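You operate a simulated robot arm through the tools that you are given. There is no shell and no other tool. Be economical: measure what you need, move in short steps, check, and stop when the job is done.

You run a simulated robot arm. Do the job below in one go: nothing can be reset, and whatever is moved stays where it is left.

## Task
The extractor and dehumidifier tripped the splitter: switch both off, park the plug marked Dehumidifier, reset, restart the other.
Fine: in that order; any free rack hole; splitter trip; dehumidifier to High or extractor to On. Other plugs and switches stay.

It is judged by the outcome, as a careful person would: the job done as asked, and still so three seconds after it is handed in. It fails if anything else is knocked over, pushed out of place, dropped, spilled or broken.

## Robot
A 7-joint arm with a two-finger parallel gripper on a trunk, on a base that drives. Base frame: it is fixed to the floor where the robot stands at the start and does not move with it; the origin is under the middle of the robot, x ahead of it, y to its left, z up; the surface under the hand at the start is at about z = 0.74. Lengths are in m, angles in degrees, forces in N, time in s.
With the tool pointing down near the work surface it reaches from about 0.34 to 0.78 m from the robot's upright axis, wherever it stands. Its first joint turns from -166.0 to 166.0 degrees. Places, roughly: black-band plug, white-band plug [-0.75, -2.5, 1]; dehumidifier dial [0.4, -0.5, 0.9]; extractor dial [0.5, 0, 0.8]; green-band plug [-0.5, -2.5, 1]; orange-band plug [-1, -2.25, 1]; red main switch [-1.6, -2.4, 1.1]; reel trip switch [-1.5, -2.4, 1.1]; splitter trip switch [-1.4, -2.4, 1.1]; tools trip switch [-1.5, -2.4, 1.1]; yellow-band plug [-0.75, -2.5, 1]. Payload 3.91 kg.
The TCP is the grasp point between the finger pads, 0.03 m short of the fingertips. In the tool frame z runs along the fingers and y along their closing line. Largest opening 0.11 m; finger width 0.02, thickness 0.01; the body of the gripper, 0.048 by 0.112 m, starts 0.055 m behind the TCP.
Orientation is that of the tool frame in the base frame, as a unit quaternion [x, y, z, w]. With the fingers straight down and closing along the base's y, the tool's x points along the base's -x, its y along +y and its z along -z.

## Interface
- The arm moves only by the tool jog_arm. Its argument "commands" is a list of rows, each a list of 7 numbers: the shift along the tool's x, y, z in m, then the turn, a rotation vector about the tool's x, y, z in degrees, then the finger opening in m, from 0 to 0.11. In form: [[dx, dy, dz, rx, ry, rz, hand], ...]. A call has 1 to 10 rows; each row is the pose to reach, as a shift and turn from the pose commanded when the call began, along the tool's axes at that moment. Each row takes 0.2 s and may step no farther than 0.05 m and 8.6 degrees from the row before; otherwise, or with a gripper value out of range, the whole call is refused. A pose out of reach is approached as far as the arm can. The call stops where the force on the tool passes 40 N (or 10 N more than at its start, if that is more) or the arm is blocked; 0.2 s more then pass. The fingers move at their own pace (about 0.153 m/s each) and stop on an object; they squeeze with about 43 N. The grip force told is the motor's: it shows also when the fingers shut on nothing. Time passes only in rows, and 0.2 s behind the last, so rows that repeat a pose let the fingers close. The reply holds the time, the measured pose of the TCP, the force on the tool along the base axes, the opening and the grip force, in the units named above and with some noise, with the torque about the TCP (base axes, N m) and any sound that the robot's microphone picked up.
- Cameras (640 x 400 px; columns grow to the right, rows downward): "scene" is now at [-0.003, 0.1103, 1.5506]; the picture's right is [-0.47, -0.88, 0.00], its down [-0.58, 0.31, -0.75] and it looks along [0.66, -0.35, -0.66] (base axes); focal length 282 px, centre (320, 200). "wrist" rides on the gripper at [0.077, 0.007, -0.114] in the tool frame; the picture's right is [-0.09, 1.00, 0.00], its down [-0.80, -0.07, -0.59] and it looks along [-0.59, -0.05, 0.80] (tool axes); focal length 270 px, centre (320, 200). There is no depth. A picture from a camera that has moved, and an enlarged one, comes with that camera's place and axes in the base frame and with its lens.
- snapshot(camera): a new picture of that camera. The clock stands still meanwhile.
- raise_lower(by): slides the trunk up (or, below 0, down) by that many m; the arm and the scene camera ride with it, the base frame stays. It gives what a move gives, with no picture.
- roll_base(legs): drives the robot by 1 to 6 legs, each [ahead, turn to the left] in m and degrees, along the robot's own axes; the way and the turn of a leg run together, so that a leg with both is an arc; at most 1.5 m and 180 degrees a leg. The arm and the cameras ride along, it lands a little off, and it stops where it bumps. It gives what a move gives.
- turn_head(pan, tilt): turns the head with the scene camera to pan (to the left, within 155 degrees either way) and tilt (down, from -29 to 69), counted from straight ahead of the robot. It gives what a move gives.
- zoom(camera, box): a new picture of the part [left, top, right, bottom] of that camera's present view, enlarged. The clock stands still meanwhile.
- close_job(): hands the job in; it is judged then, once.

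Go step by step. Nothing tells you exact positions but the pictures and the camera data: compare them with the known pose of the tool, close in by small moves and look again before you grip or let go. The budget is 120 turns and 82 pictures, counting those below and the enlarged ones. Unless the task says otherwise, let go and move clear before handing in, and close with one line.

The tools are called as a command line: name --pt "numbers of a row" for each row, then --argument value for the rest, lists and objects as JSON in quotes. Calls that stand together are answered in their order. jog_arm: Moves the arm, as the interface text tells. Its arguments: {"type":"object","properties":{"commands":{"type":"array"}},"required":["commands"]} The other tools are called the same way: raise_lower (by) slides the trunk up or down; roll_base (legs) drives the base; turn_head (pan, tilt) turns the head that bears the scene camera; snapshot (camera) takes a picture; zoom (camera, box) takes an enlarged picture of a part of a camera's view; close_job () hands the job in.

At the start:

```text
t: 0.0
eef_pos: [0.3644, -0.1911, 1.2466]
tool_rot: [-0.001, 1.0, 0.0, 0.0]
wrist_force: [0.8, 0.5, -0.6]
torque: [-0.02, 0.02, 0.0]
width: 0.1102
grasp_force: 0.0
trunk travel left (down, up): [-0.525, 0.085]
robot x, y, heading: [0.0001, 0.0008, 0.2]
head pan, tilt: [-28.3, 41.6]
```

scene: 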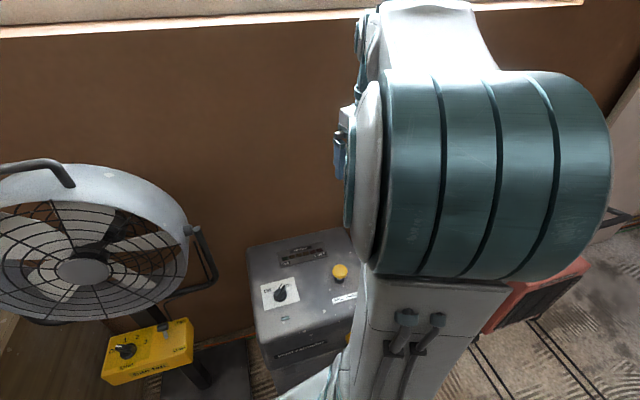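
wrist: 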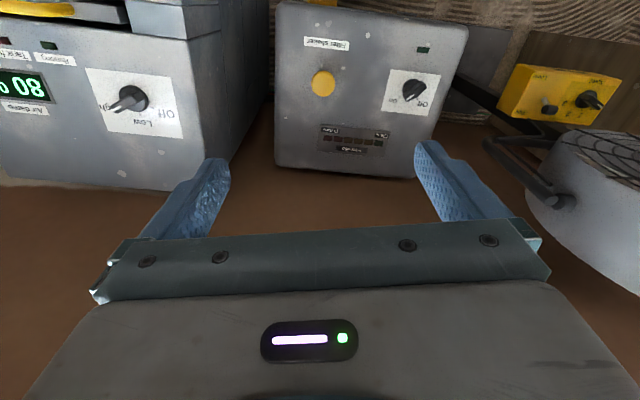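

I see a grey extractor box in the middle, a fan with a yellow control box on the left, and another grey unit (the dehumidifier, with a display) on the right. I'll look closer at the dials first.

zoom --camera "wrist" --box '[270, 0, 470, 180]'

zoom --camera "wrist" --box '[0, 0, 240, 190]'

zoom --camera "scene" --box '[90, 220, 370, 395]'

```text
2.22 times, centred on (370, 90) of wrist
camera zoom: at [0.2877, -0.1854, 1.3615], right [0.09, 1.0, 0.0], down [0.8, -0.07, 0.59], along [0.59, -0.05, -0.8], focal length 601 px, centre (209, 444)
```

zoom: 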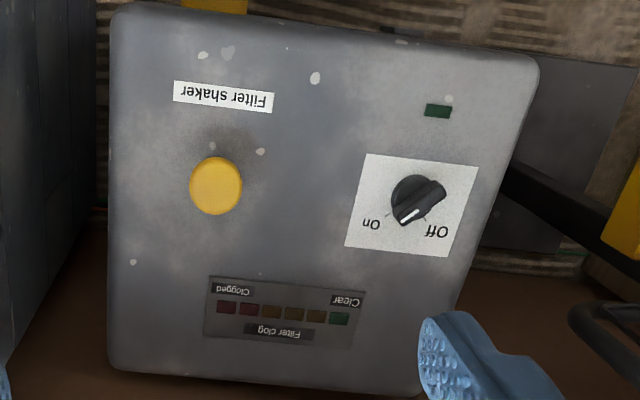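

```text
2.11 times, centred on (120, 95) of wrist
camera zoom: at [0.2877, -0.1854, 1.3615], right [0.09, 1.0, 0.0], down [0.8, -0.07, 0.59], along [0.59, -0.05, -0.8], focal length 569 px, centre (741, 421)
```

zoom: 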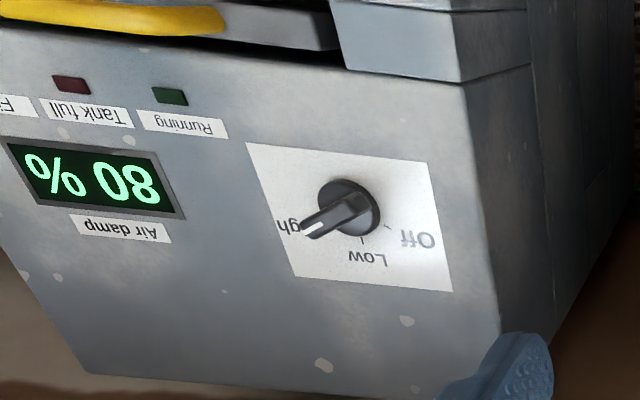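

```text
2.29 times, centred on (230, 308) of scene
camera zoom: at [-0.003, 0.1103, 1.5506], right [-0.47, -0.88, 0.0], down [-0.58, 0.31, -0.75], along [0.66, -0.35, -0.66], focal length 645 px, centre (526, -46)
```

zoom: 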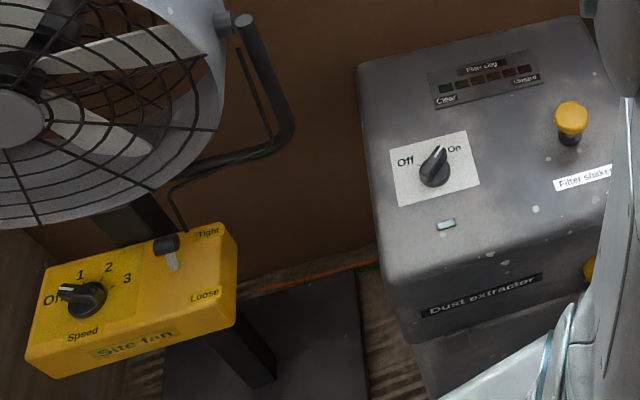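

The extractor dial triangulates to about (0.456, -0.005, 0.77) and the dehumidifier dial to about (0.39, -0.51, 0.9). I'll move over the extractor dial and look straight at its pointer.

jog_arm --pt "-0.013 0.027 0.035 0 0 0 0.06" --pt "-0.026 0.054 0.07 0 0 0 0.06" --pt "-0.039 0.081 0.105 0 0 0 0.06" --pt "-0.052 0.108 0.14 0 0 0 0.06" --pt "-0.065 0.135 0.175 0 0 0 0.06" --pt "-0.078 0.162 0.21 0 0 0 0.06" --pt "-0.092 0.186 0.245 0 0 0 0.06"

snapshot --camera "wrist"

snapshot --camera "scene"

```text
t: 1.6
eef_pos: [0.4588, -0.0054, 0.9999]
tool_rot: [0.0, 1.0, 0.0, 0.0]
wrist_force: [0.2, -1.4, 0.2]
torque: [0.02, 0.0, 0.01]
width: 0.0603
grasp_force: 0.0
trunk travel left (down, up): [-0.525, 0.085]
robot x, y, heading: [-0.0013, -0.001, -0.1]
head pan, tilt: [-28.3, 41.6]
```

```text
76 pictures are left
camera wrist: at [0.3809, 0.0006, 1.115], right [0.09, 1.0, 0.0], down [0.8, -0.07, 0.59], along [0.59, -0.05, -0.8], focal length 270 px, centre (320, 200)
```

wrist: 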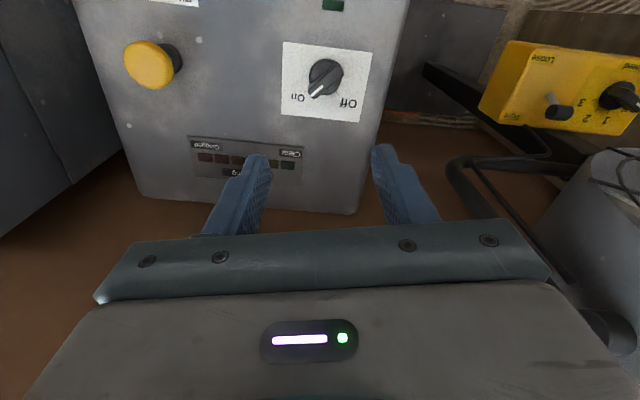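

```text
75 pictures are left
camera scene: at [-0.0023, 0.1107, 1.5506], right [-0.47, -0.88, 0.0], down [-0.59, 0.31, -0.75], along [0.66, -0.35, -0.66], focal length 282 px, centre (320, 200)
```

scene: 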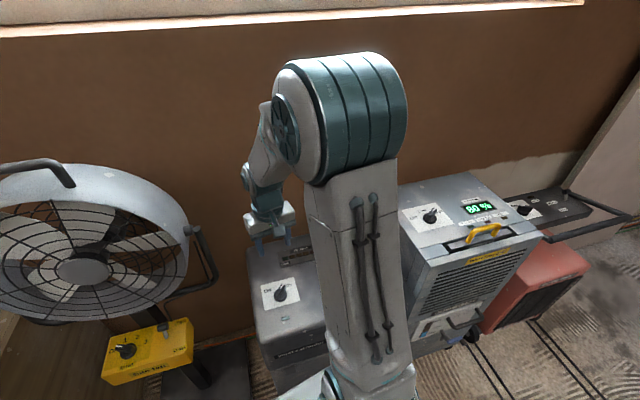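

zoom --camera "wrist" --box '[270, 30, 380, 130]'

zoom --camera "scene" --box '[240, 260, 320, 320]'

zoom --camera "scene" --box '[390, 170, 560, 270]'

```text
4.00 times, centred on (325, 80) of wrist
camera zoom: at [0.3809, 0.0006, 1.115], right [0.09, 1.0, 0.0], down [0.8, -0.07, 0.59], along [0.59, -0.05, -0.8], focal length 1081 px, centre (300, 680)
```

zoom: 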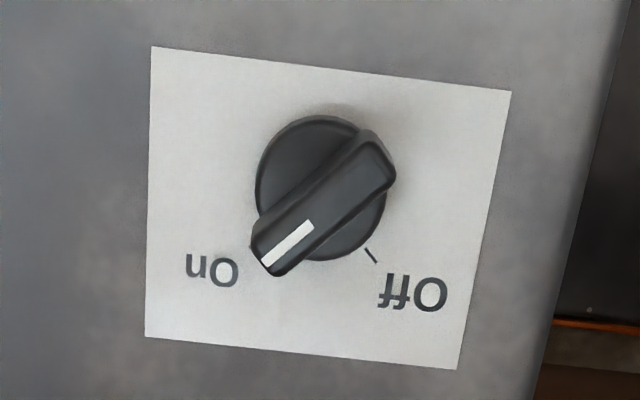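

```text
6.67 times, centred on (280, 290) of scene
camera zoom: at [-0.0023, 0.1107, 1.5506], right [-0.47, -0.88, 0.0], down [-0.59, 0.31, -0.75], along [0.66, -0.35, -0.66], focal length 1882 px, centre (587, -400)
```

zoom: 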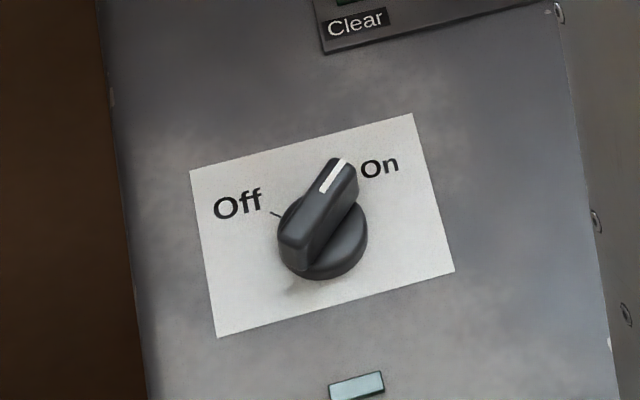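

```text
3.76 times, centred on (475, 220) of scene
camera zoom: at [-0.0023, 0.1107, 1.5506], right [-0.47, -0.88, 0.0], down [-0.59, 0.31, -0.75], along [0.66, -0.35, -0.66], focal length 1063 px, centre (-264, 125)
```

zoom: 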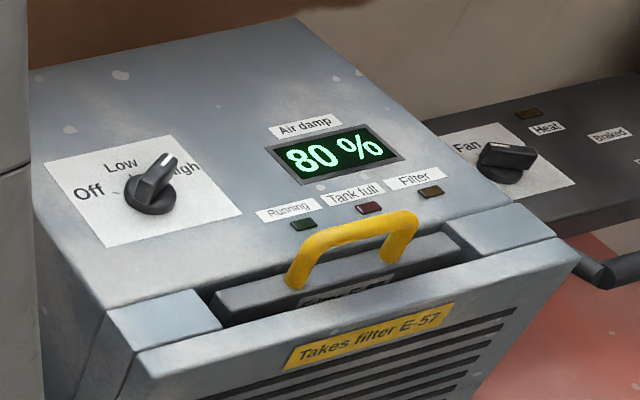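

The extractor pointer is on On, at roughly -48° from base x, and Off is about 90° counterclockwise of it. I'll turn the fingers to straddle the pointer bar and come down to just above it.

jog_arm --pt "0.0 0.001 0.03 0 0 8 0.06" --pt "0.001 0.002 0.06 0 0 16 0.06" --pt "0.001 0.003 0.09 0 0 24 0.06" --pt "0.001 0.004 0.12 0 0 32 0.06" --pt "0.002 0.005 0.15 0 0 40 0.06" --pt "0.002 0.006 0.18 0 0 48 0.06"

snapshot --camera "wrist"

zoom --camera "scene" --box '[220, 220, 340, 320]'

```text
t: 3.0
eef_pos: [0.4532, -0.001, 0.8205]
tool_rot: [0.408, 0.913, 0.0, 0.0]
wrist_force: [0.5, -0.1, 0.6]
torque: [0.02, 0.02, 0.04]
width: 0.0598
grasp_force: 0.1
trunk travel left (down, up): [-0.525, 0.085]
robot x, y, heading: [0.003, -0.0009, -0.1]
head pan, tilt: [-28.3, 41.6]
```

```text
71 pictures are left
camera wrist: at [0.4074, 0.0593, 0.9357], right [0.8, 0.6, 0.0], down [0.48, -0.64, 0.59], along [0.36, -0.48, -0.8], focal length 270 px, centre (320, 200)
```

wrist: 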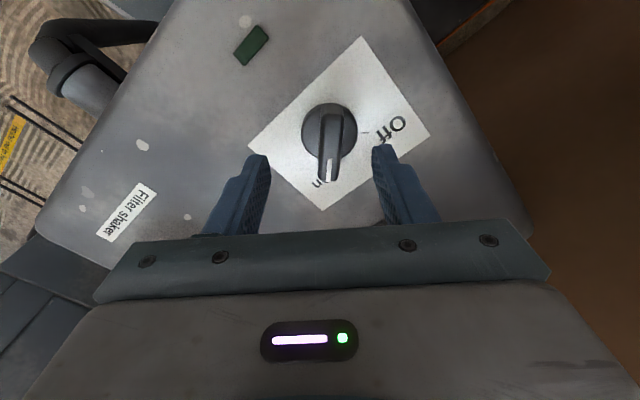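

```text
4.00 times, centred on (280, 270) of scene
camera zoom: at [-0.0026, 0.1104, 1.5507], right [-0.47, -0.88, 0.0], down [-0.59, 0.31, -0.75], along [0.66, -0.35, -0.66], focal length 1129 px, centre (480, -80)
```

zoom: 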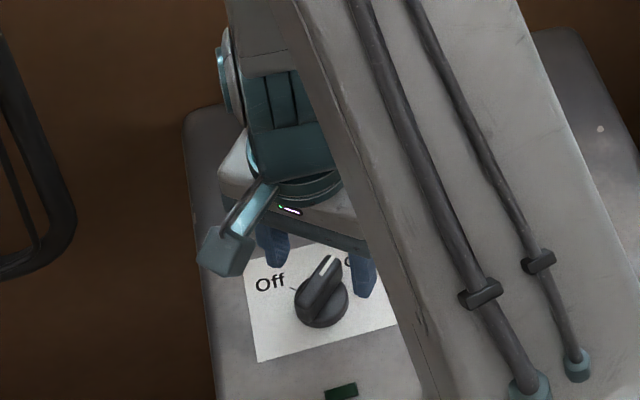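

The fingers straddle the bar with about 7 mm of sideways offset. I'll correct that, descend, and close on the bar.

jog_arm --pt "-0.002 0.0065 0.0 0 0 0 0.06" --pt "-0.002 0.0065 0.02 0 0 0 0.06" --pt "-0.002 0.0065 0.037 0 0 0 0.06" --pt "-0.002 0.0065 0.037 0 0 0 0.02" --pt "-0.002 0.0065 0.037 0 0 0 0.0" --pt "-0.002 0.0065 0.037 0 0 0 0.0"

snapshot --camera "wrist"

```text
t: 4.4
eef_pos: [0.4595, 0.0006, 0.7832]
tool_rot: [0.408, 0.913, -0.001, -0.001]
wrist_force: [-4.5, -4.2, -5.1]
torque: [-0.55, -0.56, -0.05]
width: 0.0149
grasp_force: 45.2
trunk travel left (down, up): [-0.525, 0.085]
robot x, y, heading: [0.0021, 0.0015, 0.2]
head pan, tilt: [-28.3, 41.6]
```

```text
69 pictures are left
camera wrist: at [0.414, 0.0618, 0.8984], right [0.8, 0.6, 0.0], down [0.48, -0.64, 0.59], along [0.36, -0.48, -0.8], focal length 270 px, centre (320, 200)
```

wrist: 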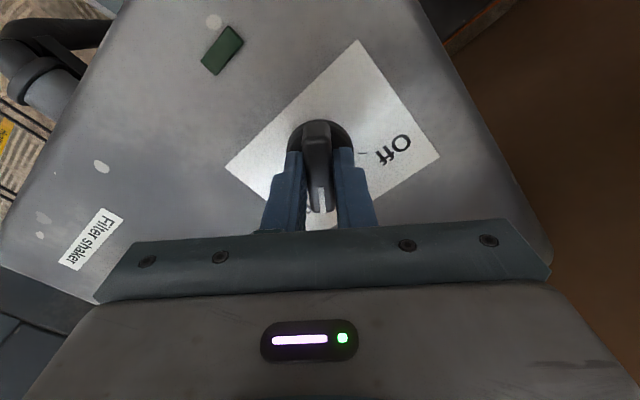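

The bar is gripped (15 mm wide), with the knob centre about 4 mm to the tool's +x side. I'll rotate counterclockwise towards Off around the knob axis.

jog_arm --pt "0 0.0006 0 0 0 -8.5 0" --pt "0.0002 0.0012 0 0 0 -17 0" --pt "0.0004 0.0017 0 0 0 -25.5 0" --pt "0.0007 0.0022 0 0 0 -34 0" --pt "0.001 0.0027 0 0 0 -42.5 0" --pt "0.0015 0.0031 0 0 0 -51 0" --pt "0.002 0.0035 0 0 0 -59.5 0" --pt "0.0025 0.0037 0 0 0 -68 0" --pt "0.003 0.0039 0 0 0 -76.5 0" --pt "0.0036 0.004 0 0 0 -85 0"

snapshot --camera "wrist"

```text
t: 5.7
eef_pos: [0.4596, 0.0008, 0.7827]
tool_rot: [0.052, 0.999, -0.002, -0.003]
wrist_force: [-0.7, -8.7, -5.0]
torque: [-0.02, -0.72, 0.01]
width: 0.015
grasp_force: 44.7
trunk travel left (down, up): [-0.525, 0.085]
robot x, y, heading: [-0.004, -0.0006, -0.6]
head pan, tilt: [-28.3, 41.6]
stopped in row 6: the force on the tool passed its limit at 41 N (the readings are from after the stop); the commanded pose is now the measured one
```

```text
68 pictures are left
camera wrist: at [0.3852, 0.0152, 0.8988], right [0.19, 0.98, -0.01], down [0.79, -0.15, 0.59], along [0.58, -0.12, -0.81], focal length 270 px, centre (320, 200)
```

wrist: 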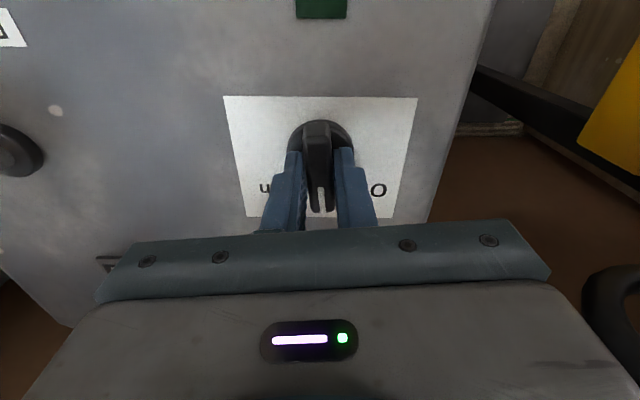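

It has turned about 42° and then lateral force built up; the measured pose says the knob axis is right at the TCP. I'll keep rotating with no shift.

jog_arm --pt "0 0 0 0 0 -8 0" --pt "0 0 0 0 0 -16 0" --pt "0 0 0 0 0 -24 0" --pt "0 0 0 0 0 -32 0" --pt "0 0 0 0 0 -40 0" --pt "0 0 0 0 0 -48 0"

snapshot --camera "wrist"

```text
t: 7.0
eef_pos: [0.46, 0.0024, 0.783]
tool_rot: [-0.362, 0.932, 0.001, -0.003]
wrist_force: [3.7, -17.4, -0.6]
torque: [-0.55, 0.18, -1.38]
width: 0.0177
grasp_force: 45.3
trunk travel left (down, up): [-0.525, 0.085]
robot x, y, heading: [-0.0009, 0.0016, 0.1]
head pan, tilt: [-28.3, 41.6]
```

```text
67 pictures are left
camera wrist: at [0.3997, -0.0461, 0.899], right [-0.61, 0.8, 0.0], down [0.64, 0.49, 0.59], along [0.47, 0.36, -0.81], focal length 270 px, centre (320, 200)
```

wrist: 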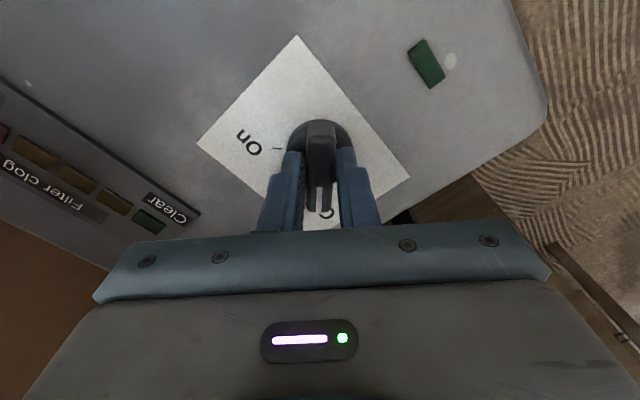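

The torque rise shows the knob at its Off stop. I'll open the fingers, rise and check.

jog_arm --pt "0 0 0 0 0 2 0.04" --pt "0 0 0 0 0 2 0.06" --pt "0 0 -0.04 0 0 2 0.06" --pt "0 0 -0.09 0 0 2 0.06" --pt "0 0 -0.14 0 0 2 0.06" --pt "0 0 -0.19 0 0 2 0.06" --pt "0 0 -0.24 0 0 2 0.06"

zoom --camera "wrist" --box '[240, 20, 400, 120]'

zoom --camera "scene" --box '[390, 170, 560, 270]'

```text
t: 8.7
eef_pos: [0.4615, 0.0028, 1.0236]
tool_rot: [-0.345, 0.939, 0.0, -0.003]
wrist_force: [0.3, 0.2, -0.2]
torque: [-0.01, 0.0, -0.01]
width: 0.0597
grasp_force: 0.0
trunk travel left (down, up): [-0.525, 0.085]
robot x, y, heading: [-0.0007, -0.0046, 0.1]
head pan, tilt: [-28.3, 41.6]
```

```text
4.00 times, centred on (320, 70) of wrist
camera zoom: at [0.3987, -0.0416, 1.1401], right [-0.58, 0.82, 0.0], down [0.66, 0.47, 0.59], along [0.48, 0.34, -0.81], focal length 1081 px, centre (320, 720)
```

zoom: 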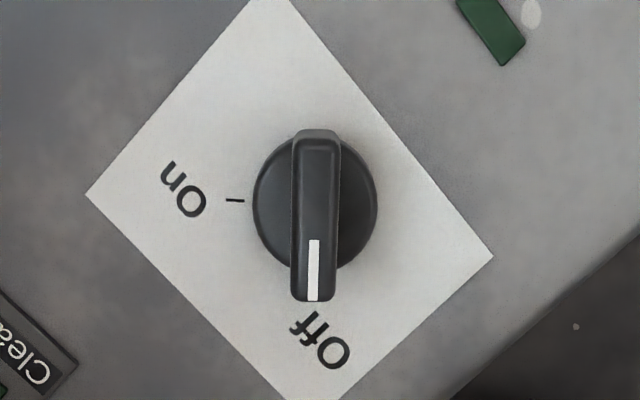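

```text
3.76 times, centred on (475, 220) of scene
camera zoom: at [-0.0033, 0.1102, 1.5506], right [-0.48, -0.88, 0.0], down [-0.58, 0.32, -0.75], along [0.66, -0.36, -0.66], focal length 1063 px, centre (-264, 125)
```

zoom: 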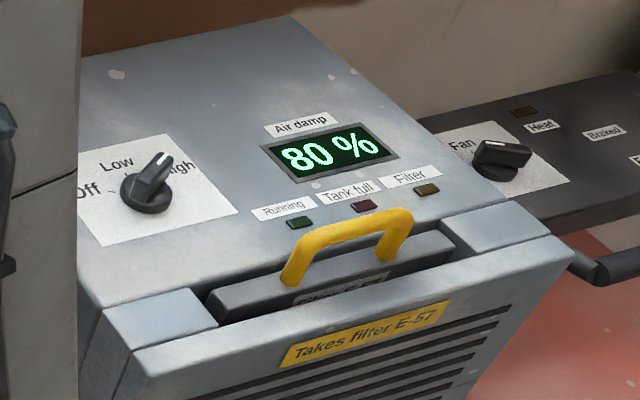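

The extractor is Off. Next is the dehumidifier dial, so I'll rise and swing over to it.

jog_arm --pt "0 0 -0.045 0 0 0 0.06" --pt "0 0 -0.09 0 0 0 0.06" --pt "0 0 -0.13 0 0 0 0.06" --pt "0.0327 -0.0294 -0.13 0 0 6 0.06" --pt "0.0654 -0.0588 -0.13 0 0 12 0.06" --pt "0.0981 -0.0882 -0.13 0 0 18 0.06" --pt "0.1308 -0.1176 -0.13 0 0 24 0.06" --pt "0.1635 -0.147 -0.13 0 0 30 0.06" --pt "0.1962 -0.1764 -0.13 0 0 36 0.06" --pt "0.229 -0.206 -0.13 0 0 40.3 0.06"

```text
t: 10.8
eef_pos: [0.4206, -0.3041, 1.1539]
tool_rot: [0.001, 1.0, -0.001, -0.003]
wrist_force: [-0.1, -0.2, 1.0]
torque: [0.02, 0.01, 0.02]
width: 0.0597
grasp_force: 0.1
trunk travel left (down, up): [-0.525, 0.085]
robot x, y, heading: [-0.0016, 0.0027, 0.0]
head pan, tilt: [-28.3, 41.6]
```

I'm halfway there; now the rest of the way to above the dehumidifier dial.

jog_arm --pt "0.006 -0.041 0 0 0 0 0.06" --pt "0.012 -0.082 0 0 0 0 0.06" --pt "0.018 -0.123 0 0 0 0 0.06" --pt "0.024 -0.163 0 0 0 0 0.06" --pt "0.03 -0.203 0 0 0 0 0.06"

snapshot --camera "wrist"

snapshot --camera "scene"

```text
t: 12.1
eef_pos: [0.3914, -0.5077, 1.1513]
tool_rot: [0.0, 1.0, -0.001, -0.003]
wrist_force: [0.6, -0.3, 0.0]
torque: [-0.02, 0.0, -0.02]
width: 0.0599
grasp_force: 0.2
trunk travel left (down, up): [-0.525, 0.085]
robot x, y, heading: [0.0042, 0.0007, 0.0]
head pan, tilt: [-28.3, 41.6]
```

```text
64 pictures are left
camera wrist: at [0.3153, -0.501, 1.2689], right [0.09, 1.0, 0.0], down [0.8, -0.07, 0.59], along [0.59, -0.05, -0.81], focal length 270 px, centre (320, 200)
```

wrist: 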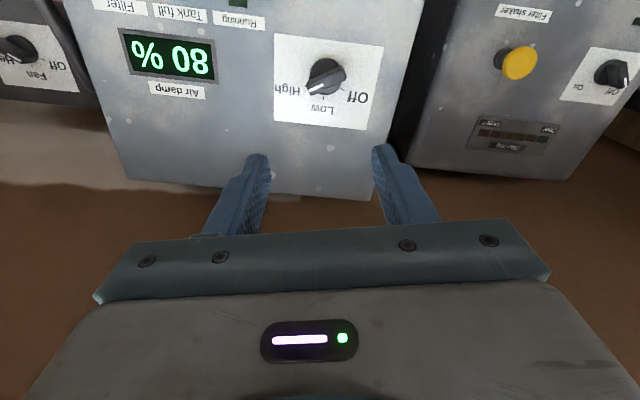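

```text
63 pictures are left
camera scene: at [-0.0026, 0.1087, 1.5507], right [-0.48, -0.88, 0.0], down [-0.58, 0.32, -0.75], along [0.66, -0.36, -0.66], focal length 282 px, centre (320, 200)
```

scene: 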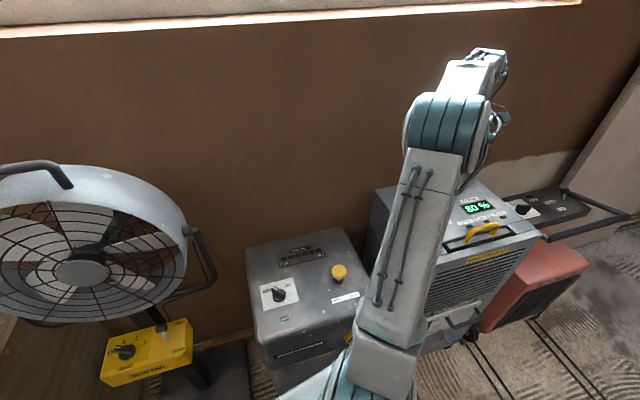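

zoom --camera "wrist" --box '[265, 20, 395, 140]'

```text
3.33 times, centred on (330, 80) of wrist
camera zoom: at [0.3153, -0.501, 1.2689], right [0.09, 1.0, 0.0], down [0.8, -0.07, 0.59], along [0.59, -0.05, -0.81], focal length 901 px, centre (287, 600)
```

zoom: 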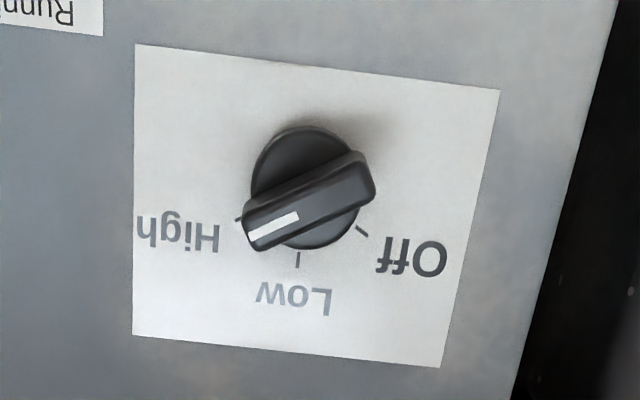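

The dehumidifier pointer is on High at about -64°, with Off about 125° counterclockwise. I'll rotate the fingers to match the bar and come down above it.

jog_arm --pt "-0.001 0.002 0.02 0 0 8 0.06" --pt "-0.001 0.003 0.04 0 0 16 0.06" --pt "-0.001 0.004 0.06 0 0 24 0.06" --pt "-0.002 0.005 0.08 0 0 32 0.06" --pt "-0.003 0.006 0.1 0 0 40 0.06" --pt "-0.003 0.008 0.125 0 0 48 0.06" --pt "-0.003 0.009 0.15 0 0 56 0.06" --pt "-0.003 0.009 0.18 0 0 64 0.06"

snapshot --camera "wrist"

```text
t: 13.8
eef_pos: [0.3939, -0.4947, 0.974]
tool_rot: [0.531, 0.847, -0.002, -0.001]
wrist_force: [0.3, -0.8, 0.2]
torque: [-0.01, 0.01, 0.02]
width: 0.06
grasp_force: 0.1
trunk travel left (down, up): [-0.525, 0.085]
robot x, y, heading: [-0.0027, 0.0001, -0.3]
head pan, tilt: [-28.3, 41.6]
```

```text
61 pictures are left
camera wrist: at [0.367, -0.424, 1.0898], right [0.93, 0.36, -0.01], down [0.29, -0.75, 0.59], along [0.21, -0.56, -0.8], focal length 270 px, centre (320, 200)
```

wrist: 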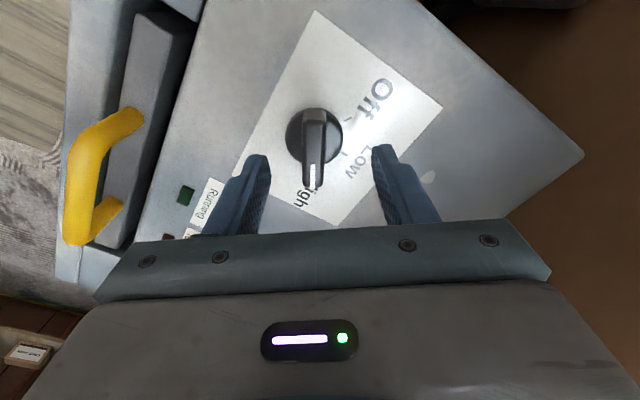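

Alignment is good, with an offset of about -4 mm in tool y and -5 mm in x. I'll descend and grip.

jog_arm --pt "-0.005 -0.004 0.0 0 0 0 0.06" --pt "-0.005 -0.004 0.02 0 0 0 0.06" --pt "-0.005 -0.004 0.037 0 0 0 0.06" --pt "-0.005 -0.004 0.037 0 0 0 0.02" --pt "-0.005 -0.004 0.037 0 0 0 0.0" --pt "-0.005 -0.004 0.037 0 0 0 0.0"

snapshot --camera "wrist"

```text
t: 15.2
eef_pos: [0.3929, -0.5024, 0.9376]
tool_rot: [0.53, 0.848, -0.002, -0.002]
wrist_force: [-2.5, 0.1, -0.8]
torque: [0.22, 0.21, 0.02]
width: 0.0416
grasp_force: 44.9
trunk travel left (down, up): [-0.525, 0.085]
robot x, y, heading: [0.0006, 0.002, -0.2]
head pan, tilt: [-28.3, 41.6]
```

```text
60 pictures are left
camera wrist: at [0.3653, -0.4313, 1.0535], right [0.93, 0.36, -0.01], down [0.29, -0.75, 0.59], along [0.21, -0.56, -0.8], focal length 270 px, centre (320, 200)
```

wrist: 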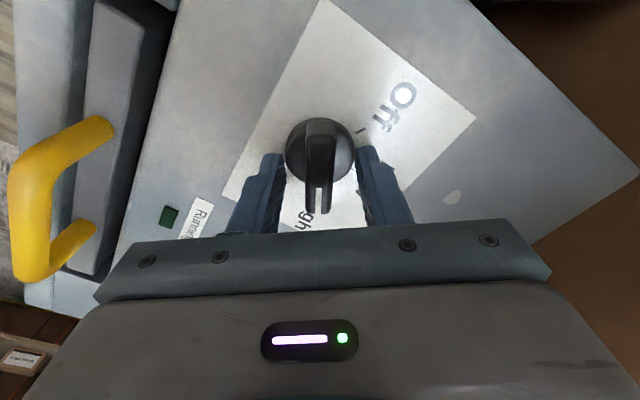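

The fingers closed on the knob's disc (42 mm), a bit too low. I'll open, lift 9 mm and close on the bar.

jog_arm --pt "0 0 0 0 0 0 0.06" --pt "0 0 -0.009 0 0 0 0.06" --pt "0 0 -0.009 0 0 0 0.02" --pt "0 0 -0.009 0 0 0 0.0" --pt "0 0 -0.009 0 0 0 0.0"

```text
t: 16.4
eef_pos: [0.3923, -0.5027, 0.9477]
tool_rot: [0.53, 0.848, -0.003, -0.001]
wrist_force: [0.5, 0.0, 1.5]
torque: [0.44, -0.54, -0.01]
width: 0.0148
grasp_force: 45.3
trunk travel left (down, up): [-0.525, 0.085]
robot x, y, heading: [-0.0044, 0.0, -0.1]
head pan, tilt: [-28.3, 41.6]
```

Now it grips the bar (15 mm). I'll rotate counterclockwise.

jog_arm --pt "0 0 0 0 0 -8 0" --pt "0 0 0 0 0 -16 0" --pt "0 0 0 0 0 -24 0" --pt "0 0 0 0 0 -32 0" --pt "0 0 0 0 0 -40 0" --pt "0 0 0 0 0 -48 0" --pt "0 0 0 0 0 -56 0" --pt "0 0 0 0 0 -64 0" --pt "0 0 0 0 0 -72 0" --pt "0 0 0 0 0 -80 0"

```text
t: 18.6
eef_pos: [0.3943, -0.4993, 0.9469]
tool_rot: [-0.142, 0.99, -0.001, -0.003]
wrist_force: [16.2, 16.9, 11.1]
torque: [0.89, -1.29, -0.06]
width: 0.0149
grasp_force: 44.8
trunk travel left (down, up): [-0.525, 0.085]
robot x, y, heading: [0.0007, 0.0018, 0.0]
head pan, tilt: [-28.3, 41.6]
```

There's some lateral load, so I'll recentre by a couple of mm while continuing the turn.

jog_arm --pt "-0.002 0.0015 0 0 0 -8 0" --pt "-0.0025 0.002 0 0 0 -16 0" --pt "-0.0025 0.002 0 0 0 -24 0" --pt "-0.0025 0.002 0 0 0 -32 0" --pt "-0.0025 0.002 0 0 0 -40 0" --pt "-0.0025 0.002 0 0 0 -46 0"

snapshot --camera "wrist"

```text
t: 20.1
eef_pos: [0.392, -0.4991, 0.9488]
tool_rot: [-0.514, 0.858, 0.0, -0.003]
wrist_force: [-0.1, 13.2, 5.9]
torque: [0.14, -0.08, -1.51]
width: 0.0192
grasp_force: 44.7
trunk travel left (down, up): [-0.525, 0.085]
robot x, y, heading: [-0.0016, -0.0032, -0.5]
head pan, tilt: [-28.3, 41.6]
```

```text
59 pictures are left
camera wrist: at [0.3502, -0.5644, 1.0636], right [-0.84, 0.55, 0.0], down [0.44, 0.68, 0.59], along [0.32, 0.49, -0.81], focal length 270 px, centre (320, 200)
```

wrist: 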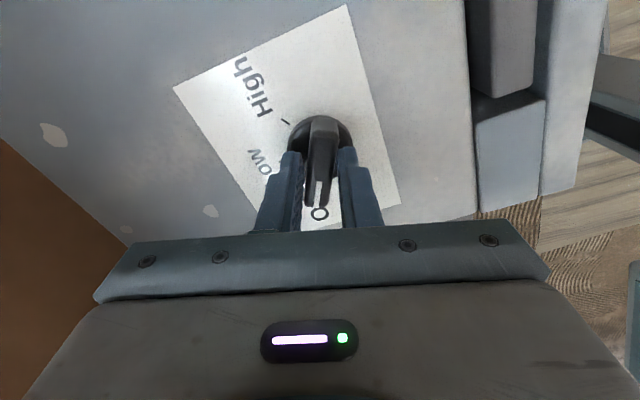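

The torque says the end stop is reached, so I'll release, rise and verify.

jog_arm --pt "0 0 0 0 0 4 0.04" --pt "0 0 0 0 0 4 0.06" --pt "0 0 -0.04 0 0 4 0.06" --pt "0 0 -0.09 0 0 4 0.06" --pt "0 0 -0.14 0 0 4 0.06" --pt "0 0 -0.19 0 0 4 0.06" --pt "0 0 -0.24 0 0 4 0.06"

snapshot --camera "wrist"

turn_head --pan -110 --tilt 10

snapshot --camera "scene"

```text
t: 21.6
eef_pos: [0.3967, -0.4966, 1.1865]
tool_rot: [-0.486, 0.874, 0.0, -0.003]
wrist_force: [0.1, 0.8, 0.0]
torque: [-0.01, -0.02, 0.0]
width: 0.06
grasp_force: 0.0
trunk travel left (down, up): [-0.525, 0.085]
robot x, y, heading: [-0.0021, -0.0009, -0.2]
head pan, tilt: [-28.3, 41.6]
```

```text
58 pictures are left
camera wrist: at [0.3504, -0.5596, 1.3029], right [-0.8, 0.6, 0.0], down [0.49, 0.64, 0.59], along [0.35, 0.47, -0.81], focal length 270 px, centre (320, 200)
```

wrist: 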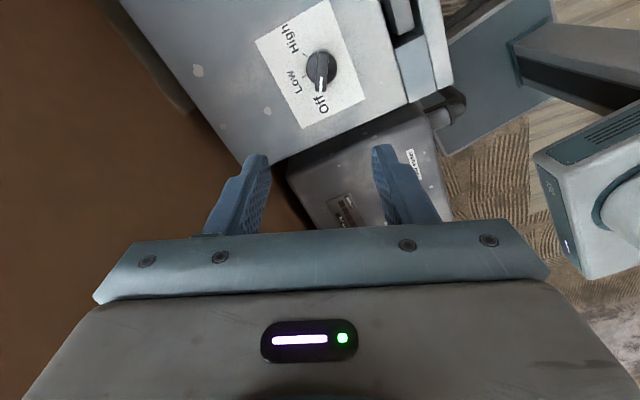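

```text
t: 23.2
eef_pos: [0.3966, -0.4961, 1.1852]
tool_rot: [-0.486, 0.874, 0.0, -0.003]
wrist_force: [-0.7, -0.5, -0.2]
torque: [-0.02, 0.01, -0.03]
width: 0.0598
grasp_force: 0.1
trunk travel left (down, up): [-0.525, 0.085]
robot x, y, heading: [-0.0004, 0.0009, -0.2]
head pan, tilt: [-110.0, 10.0]
```

```text
57 pictures are left
camera scene: at [-0.1085, 0.0628, 1.6007], right [-0.94, 0.34, 0.0], down [0.06, 0.16, -0.98], along [-0.34, -0.92, -0.17], focal length 282 px, centre (320, 200)
```

scene: 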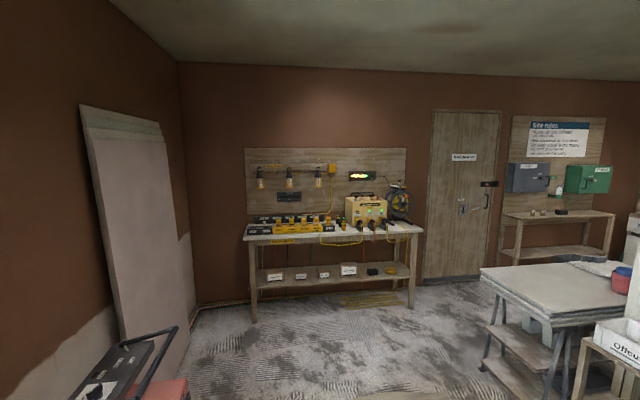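

Both dials read Off. The bench with the splitter is at about y = -2.5; I'll zoom in on it.

zoom --camera "scene" --box '[235, 150, 435, 290]'

```text
2.86 times, centred on (335, 220) of scene
camera zoom: at [-0.1085, 0.0628, 1.6007], right [-0.94, 0.34, 0.0], down [0.06, 0.16, -0.98], along [-0.34, -0.92, -0.17], focal length 806 px, centre (277, 143)
```

zoom: 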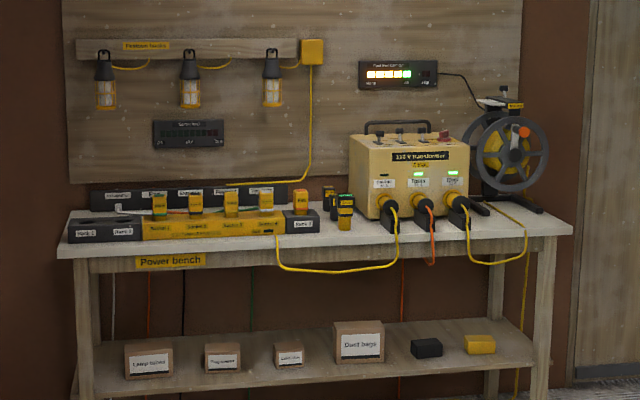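

I'll fold the arm to the front, then turn and drive along heading about -112° to the bench, staying clear of the red heater's handle at about (0.1, -1.1).

jog_arm --pt "-0.038 0.024 -0.0065 0 0 5.8 0.06" --pt "-0.076 0.048 -0.013 0 0 11.6 0.06" --pt "-0.114 0.071 -0.0195 0 0 17.4 0.06" --pt "-0.152 0.095 -0.026 0 0 23.2 0.06" --pt "-0.19 0.119 -0.0325 0 0 29 0.06" --pt "-0.229 0.143 -0.039 0 0 34.8 0.06" --pt "-0.267 0.167 -0.0455 0 0 40.6 0.06" --pt "-0.305 0.19 -0.052 0 0 46.4 0.06" --pt "-0.343 0.214 -0.0585 0 0 52.2 0.06" --pt "-0.381 0.238 -0.065 0 0 58 0.06"

roll_base --legs '[[0, -112]]'

turn_head --pan 0 --tilt 30

snapshot --camera "scene"

```text
t: 25.4
eef_pos: [0.3933, -0.0479, 1.2532]
tool_rot: [0.001, 1.0, -0.002, -0.002]
wrist_force: [-0.4, 0.4, 0.8]
torque: [0.02, -0.05, 0.02]
width: 0.0602
grasp_force: 0.1
trunk travel left (down, up): [-0.525, 0.085]
robot x, y, heading: [-0.003, -0.0034, -0.4]
head pan, tilt: [-110.0, 10.0]
```

```text
t: 30.5
eef_pos: [-0.1945, -0.3442, 1.2523]
tool_rot: [0.83, 0.558, 0.001, -0.003]
wrist_force: [0.0, -1.0, -0.5]
torque: [0.0, -0.03, 0.03]
width: 0.06
grasp_force: 0.1
trunk travel left (down, up): [-0.525, 0.085]
robot x, y, heading: [0.0016, -0.0003, -112.3]
head pan, tilt: [-110.0, 10.0]
```

```text
t: 32.4
eef_pos: [-0.195, -0.3461, 1.254]
tool_rot: [0.83, 0.558, 0.001, -0.003]
wrist_force: [0.3, 0.3, -0.4]
torque: [0.0, -0.04, 0.03]
width: 0.06
grasp_force: 0.1
trunk travel left (down, up): [-0.525, 0.085]
robot x, y, heading: [0.0006, 0.003, -112.4]
head pan, tilt: [0.0, 30.0]
```

```text
55 pictures are left
camera scene: at [0.1328, -0.0704, 1.5684], right [-0.92, 0.38, 0.0], down [0.19, 0.46, -0.87], along [-0.33, -0.8, -0.5], focal length 282 px, centre (320, 200)
```

scene: 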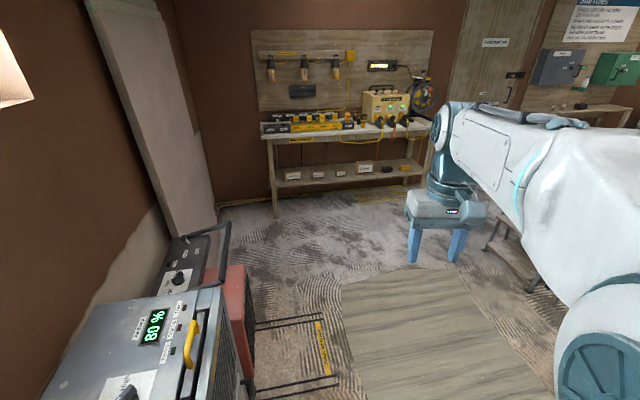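

zoom --camera "scene" --box '[160, 220, 400, 400]'

zoom --camera "scene" --box '[240, 30, 440, 155]'

```text
2.22 times, centred on (280, 310) of scene
camera zoom: at [0.1328, -0.0704, 1.5684], right [-0.92, 0.38, 0.0], down [0.19, 0.46, -0.87], along [-0.33, -0.8, -0.5], focal length 627 px, centre (409, -44)
```

zoom: 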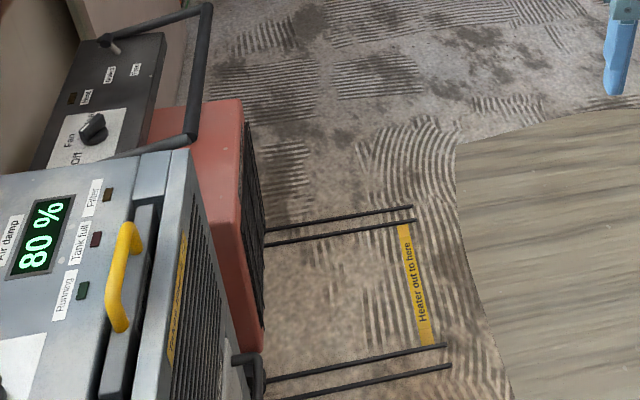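

```text
3.20 times, centred on (340, 92) of scene
camera zoom: at [0.1328, -0.0704, 1.5684], right [-0.92, 0.38, 0.0], down [0.19, 0.46, -0.87], along [-0.33, -0.8, -0.5], focal length 903 px, centre (256, 544)
```

zoom: 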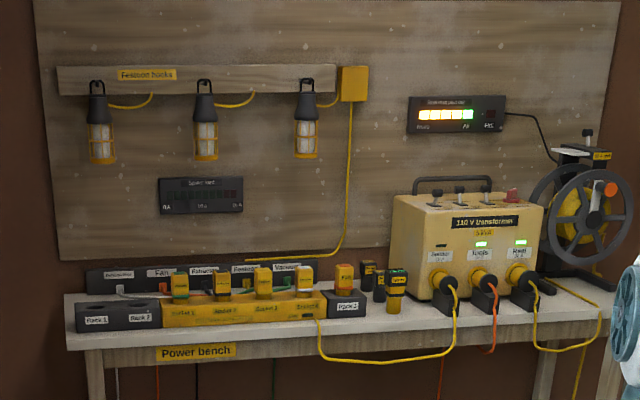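

There are rails marked on the floor by the heater, so I'll route around them: heading about -132° first, then -90° towards the bench.

roll_base --legs '[[0, -20], [1.1, 0], [0, 42.4], [0.55, 0]]'

snapshot --camera "scene"

```text
t: 43.9
eef_pos: [-0.8128, -1.7542, 1.2528]
tool_rot: [0.71, 0.704, 0.0, -0.003]
wrist_force: [-0.6, -0.8, 0.0]
torque: [-0.02, -0.01, 0.03]
width: 0.0599
grasp_force: 0.0
trunk travel left (down, up): [-0.525, 0.085]
robot x, y, heading: [-0.7598, -1.3634, -90.6]
head pan, tilt: [0.0, 30.0]
```

```text
52 pictures are left
camera scene: at [-0.6112, -1.3772, 1.5684], right [-1.0, 0.01, 0.0], down [0.01, 0.5, -0.87], along [-0.01, -0.87, -0.5], focal length 282 px, centre (320, 200)
```

scene: 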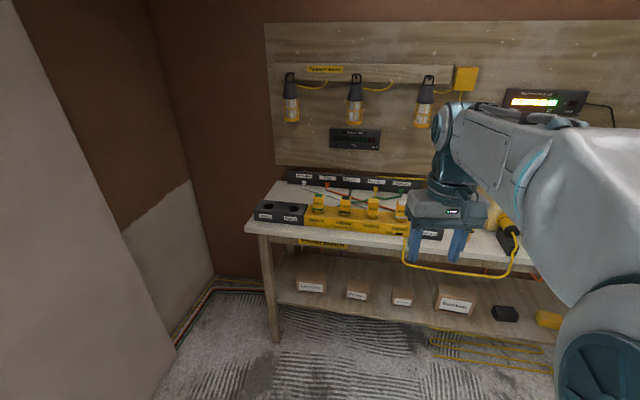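

zoom --camera "scene" --box '[245, 160, 445, 260]'

snapshot --camera "wrist"

```text
3.20 times, centred on (345, 210) of scene
camera zoom: at [-0.6112, -1.3772, 1.5684], right [-1.0, 0.01, 0.0], down [0.01, 0.5, -0.87], along [-0.01, -0.87, -0.5], focal length 903 px, centre (240, 168)
```

zoom: 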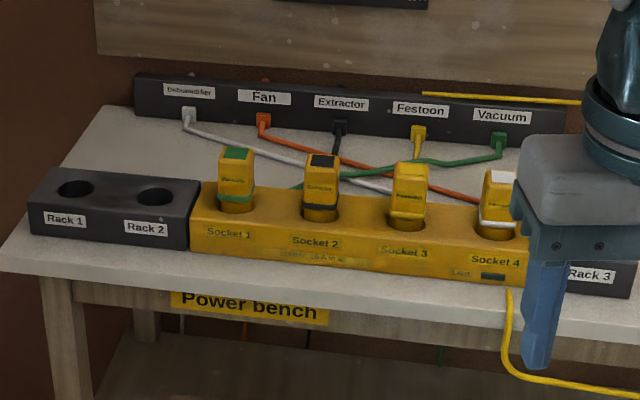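

```text
50 pictures are left
camera wrist: at [-0.8057, -1.6786, 1.3689], right [1.0, -0.1, 0.0], down [-0.08, -0.8, 0.59], along [-0.06, -0.59, -0.81], focal length 270 px, centre (320, 200)
```

wrist: 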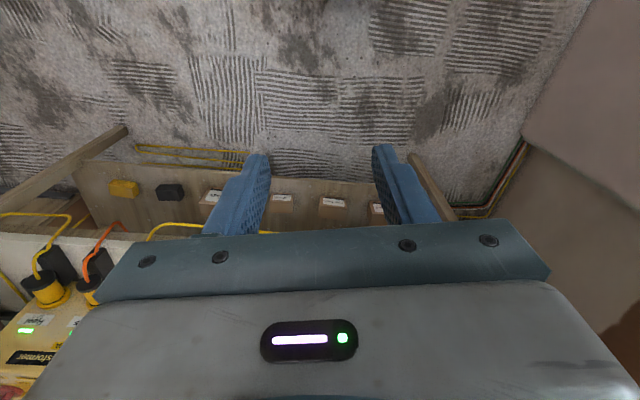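

zoom --camera "scene" --box '[300, 180, 420, 245]'

turn_head --pan -30 --tilt 30

snapshot --camera "scene"

```text
5.33 times, centred on (360, 212) of scene
camera zoom: at [-0.6112, -1.3772, 1.5684], right [-1.0, 0.01, 0.0], down [0.01, 0.5, -0.87], along [-0.01, -0.87, -0.5], focal length 1505 px, centre (107, 133)
```

zoom: 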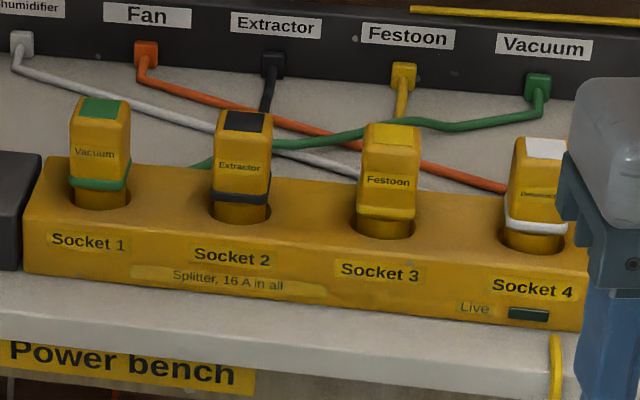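

```text
t: 44.8
eef_pos: [-0.8132, -1.7531, 1.2526]
tool_rot: [0.71, 0.704, 0.0, -0.003]
wrist_force: [-0.8, 0.5, -0.2]
torque: [0.0, 0.05, 0.0]
width: 0.0598
grasp_force: 0.1
trunk travel left (down, up): [-0.525, 0.085]
robot x, y, heading: [-0.7559, -1.3607, -90.9]
head pan, tilt: [-30.0, 30.0]
```

```text
48 pictures are left
camera scene: at [-0.6562, -1.364, 1.5684], right [-0.86, 0.51, 0.0], down [0.26, 0.43, -0.87], along [-0.44, -0.74, -0.5], focal length 282 px, centre (320, 200)
```

scene: 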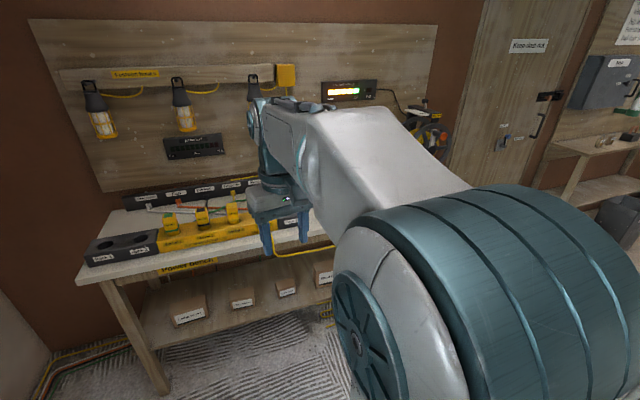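

The plug labels confirm that the white-band plug in Socket 4 is the Dehumidifier one; Rack 1 and Rack 2 are empty. I'll drive up to the bench.

roll_base --legs '[[0.33, 0.5]]'

turn_head --pan 0 --tilt 45

snapshot --camera "scene"

snapshot --camera "wrist"

```text
t: 47.0
eef_pos: [-0.8126, -2.0869, 1.2525]
tool_rot: [0.708, 0.706, 0.001, -0.003]
wrist_force: [0.1, 0.7, -0.7]
torque: [0.0, -0.03, 0.01]
width: 0.0601
grasp_force: 0.1
trunk travel left (down, up): [-0.525, 0.085]
robot x, y, heading: [-0.7659, -1.6942, -90.4]
head pan, tilt: [-30.0, 30.0]
```

```text
t: 48.0
eef_pos: [-0.8139, -2.0866, 1.2528]
tool_rot: [0.708, 0.707, 0.0, -0.003]
wrist_force: [1.1, -0.1, 0.7]
torque: [-0.01, 0.01, 0.04]
width: 0.06
grasp_force: 0.1
trunk travel left (down, up): [-0.525, 0.085]
robot x, y, heading: [-0.7639, -1.6933, -90.6]
head pan, tilt: [0.0, 45.0]
```

```text
47 pictures are left
camera scene: at [-0.6143, -1.6989, 1.5458], right [-1.0, 0.01, 0.0], down [0.0, 0.71, -0.71], along [0.0, -0.71, -0.71], focal length 282 px, centre (320, 200)
```

scene: 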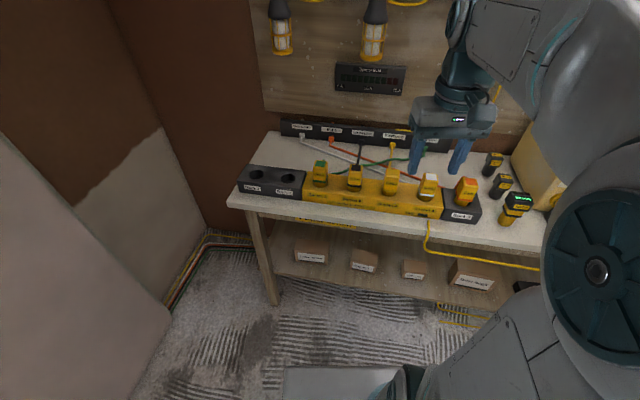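

```text
46 pictures are left
camera wrist: at [-0.8063, -2.0111, 1.369], right [1.0, -0.09, 0.0], down [-0.07, -0.8, 0.59], along [-0.06, -0.59, -0.81], focal length 270 px, centre (320, 200)
```

wrist: 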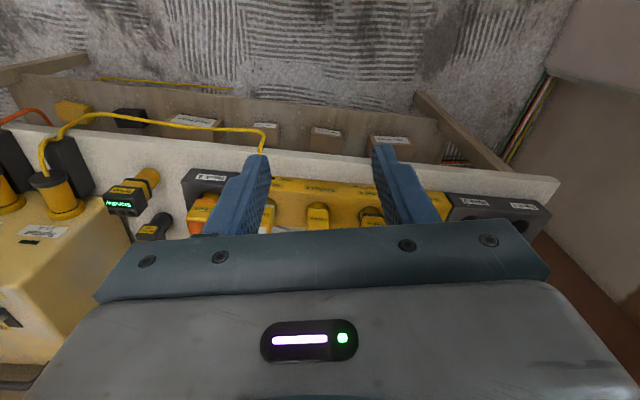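

The white plug's top triangulates to about (-0.927, -2.307, 0.995). I'll bring the hand above it.

jog_arm --pt "-0.0314 -0.0161 0.02 0 0 0 0.06" --pt "-0.0629 -0.0323 0.04 0 0 0 0.06" --pt "-0.0943 -0.0484 0.06 0 0 0 0.06" --pt "-0.1257 -0.0646 0.08 0 0 0 0.06" --pt "-0.157 -0.0807 0.1 0 0 0 0.06" --pt "-0.1886 -0.097 0.12 0 0 0 0.06" --pt "-0.22 -0.113 0.14 0 0 0 0.06"

snapshot --camera "wrist"

zoom --camera "scene" --box '[360, 100, 540, 240]'

```text
t: 49.6
eef_pos: [-0.9279, -2.3051, 1.1106]
tool_rot: [0.708, 0.706, 0.0, -0.003]
wrist_force: [1.3, -0.4, 0.3]
torque: [0.02, 0.0, 0.01]
width: 0.0599
grasp_force: 0.1
trunk travel left (down, up): [-0.525, 0.085]
robot x, y, heading: [-0.7621, -1.6948, -90.2]
head pan, tilt: [0.0, 45.0]
```

```text
45 pictures are left
camera wrist: at [-0.9205, -2.2303, 1.227], right [1.0, -0.09, 0.0], down [-0.07, -0.8, 0.59], along [-0.06, -0.59, -0.81], focal length 270 px, centre (320, 200)
```

wrist: 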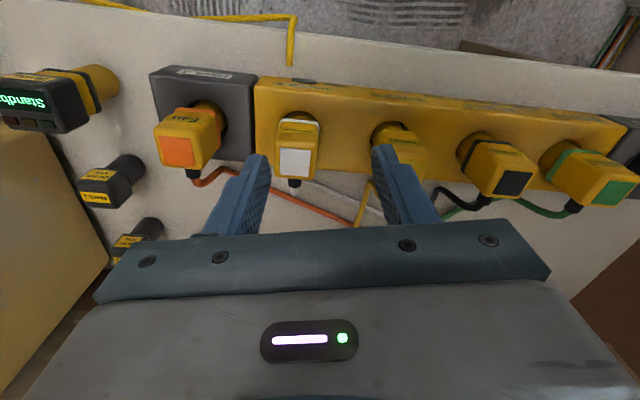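

```text
2.86 times, centred on (450, 170) of scene
camera zoom: at [-0.6148, -1.6999, 1.5458], right [-1.0, 0.01, 0.0], down [0.0, 0.71, -0.71], along [0.0, -0.71, -0.71], focal length 806 px, centre (-51, 286)
```

zoom: 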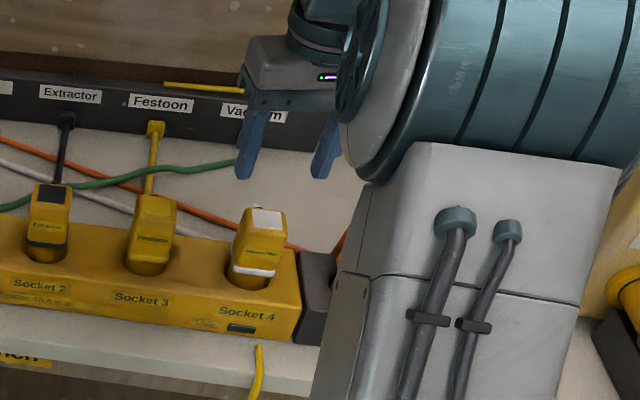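

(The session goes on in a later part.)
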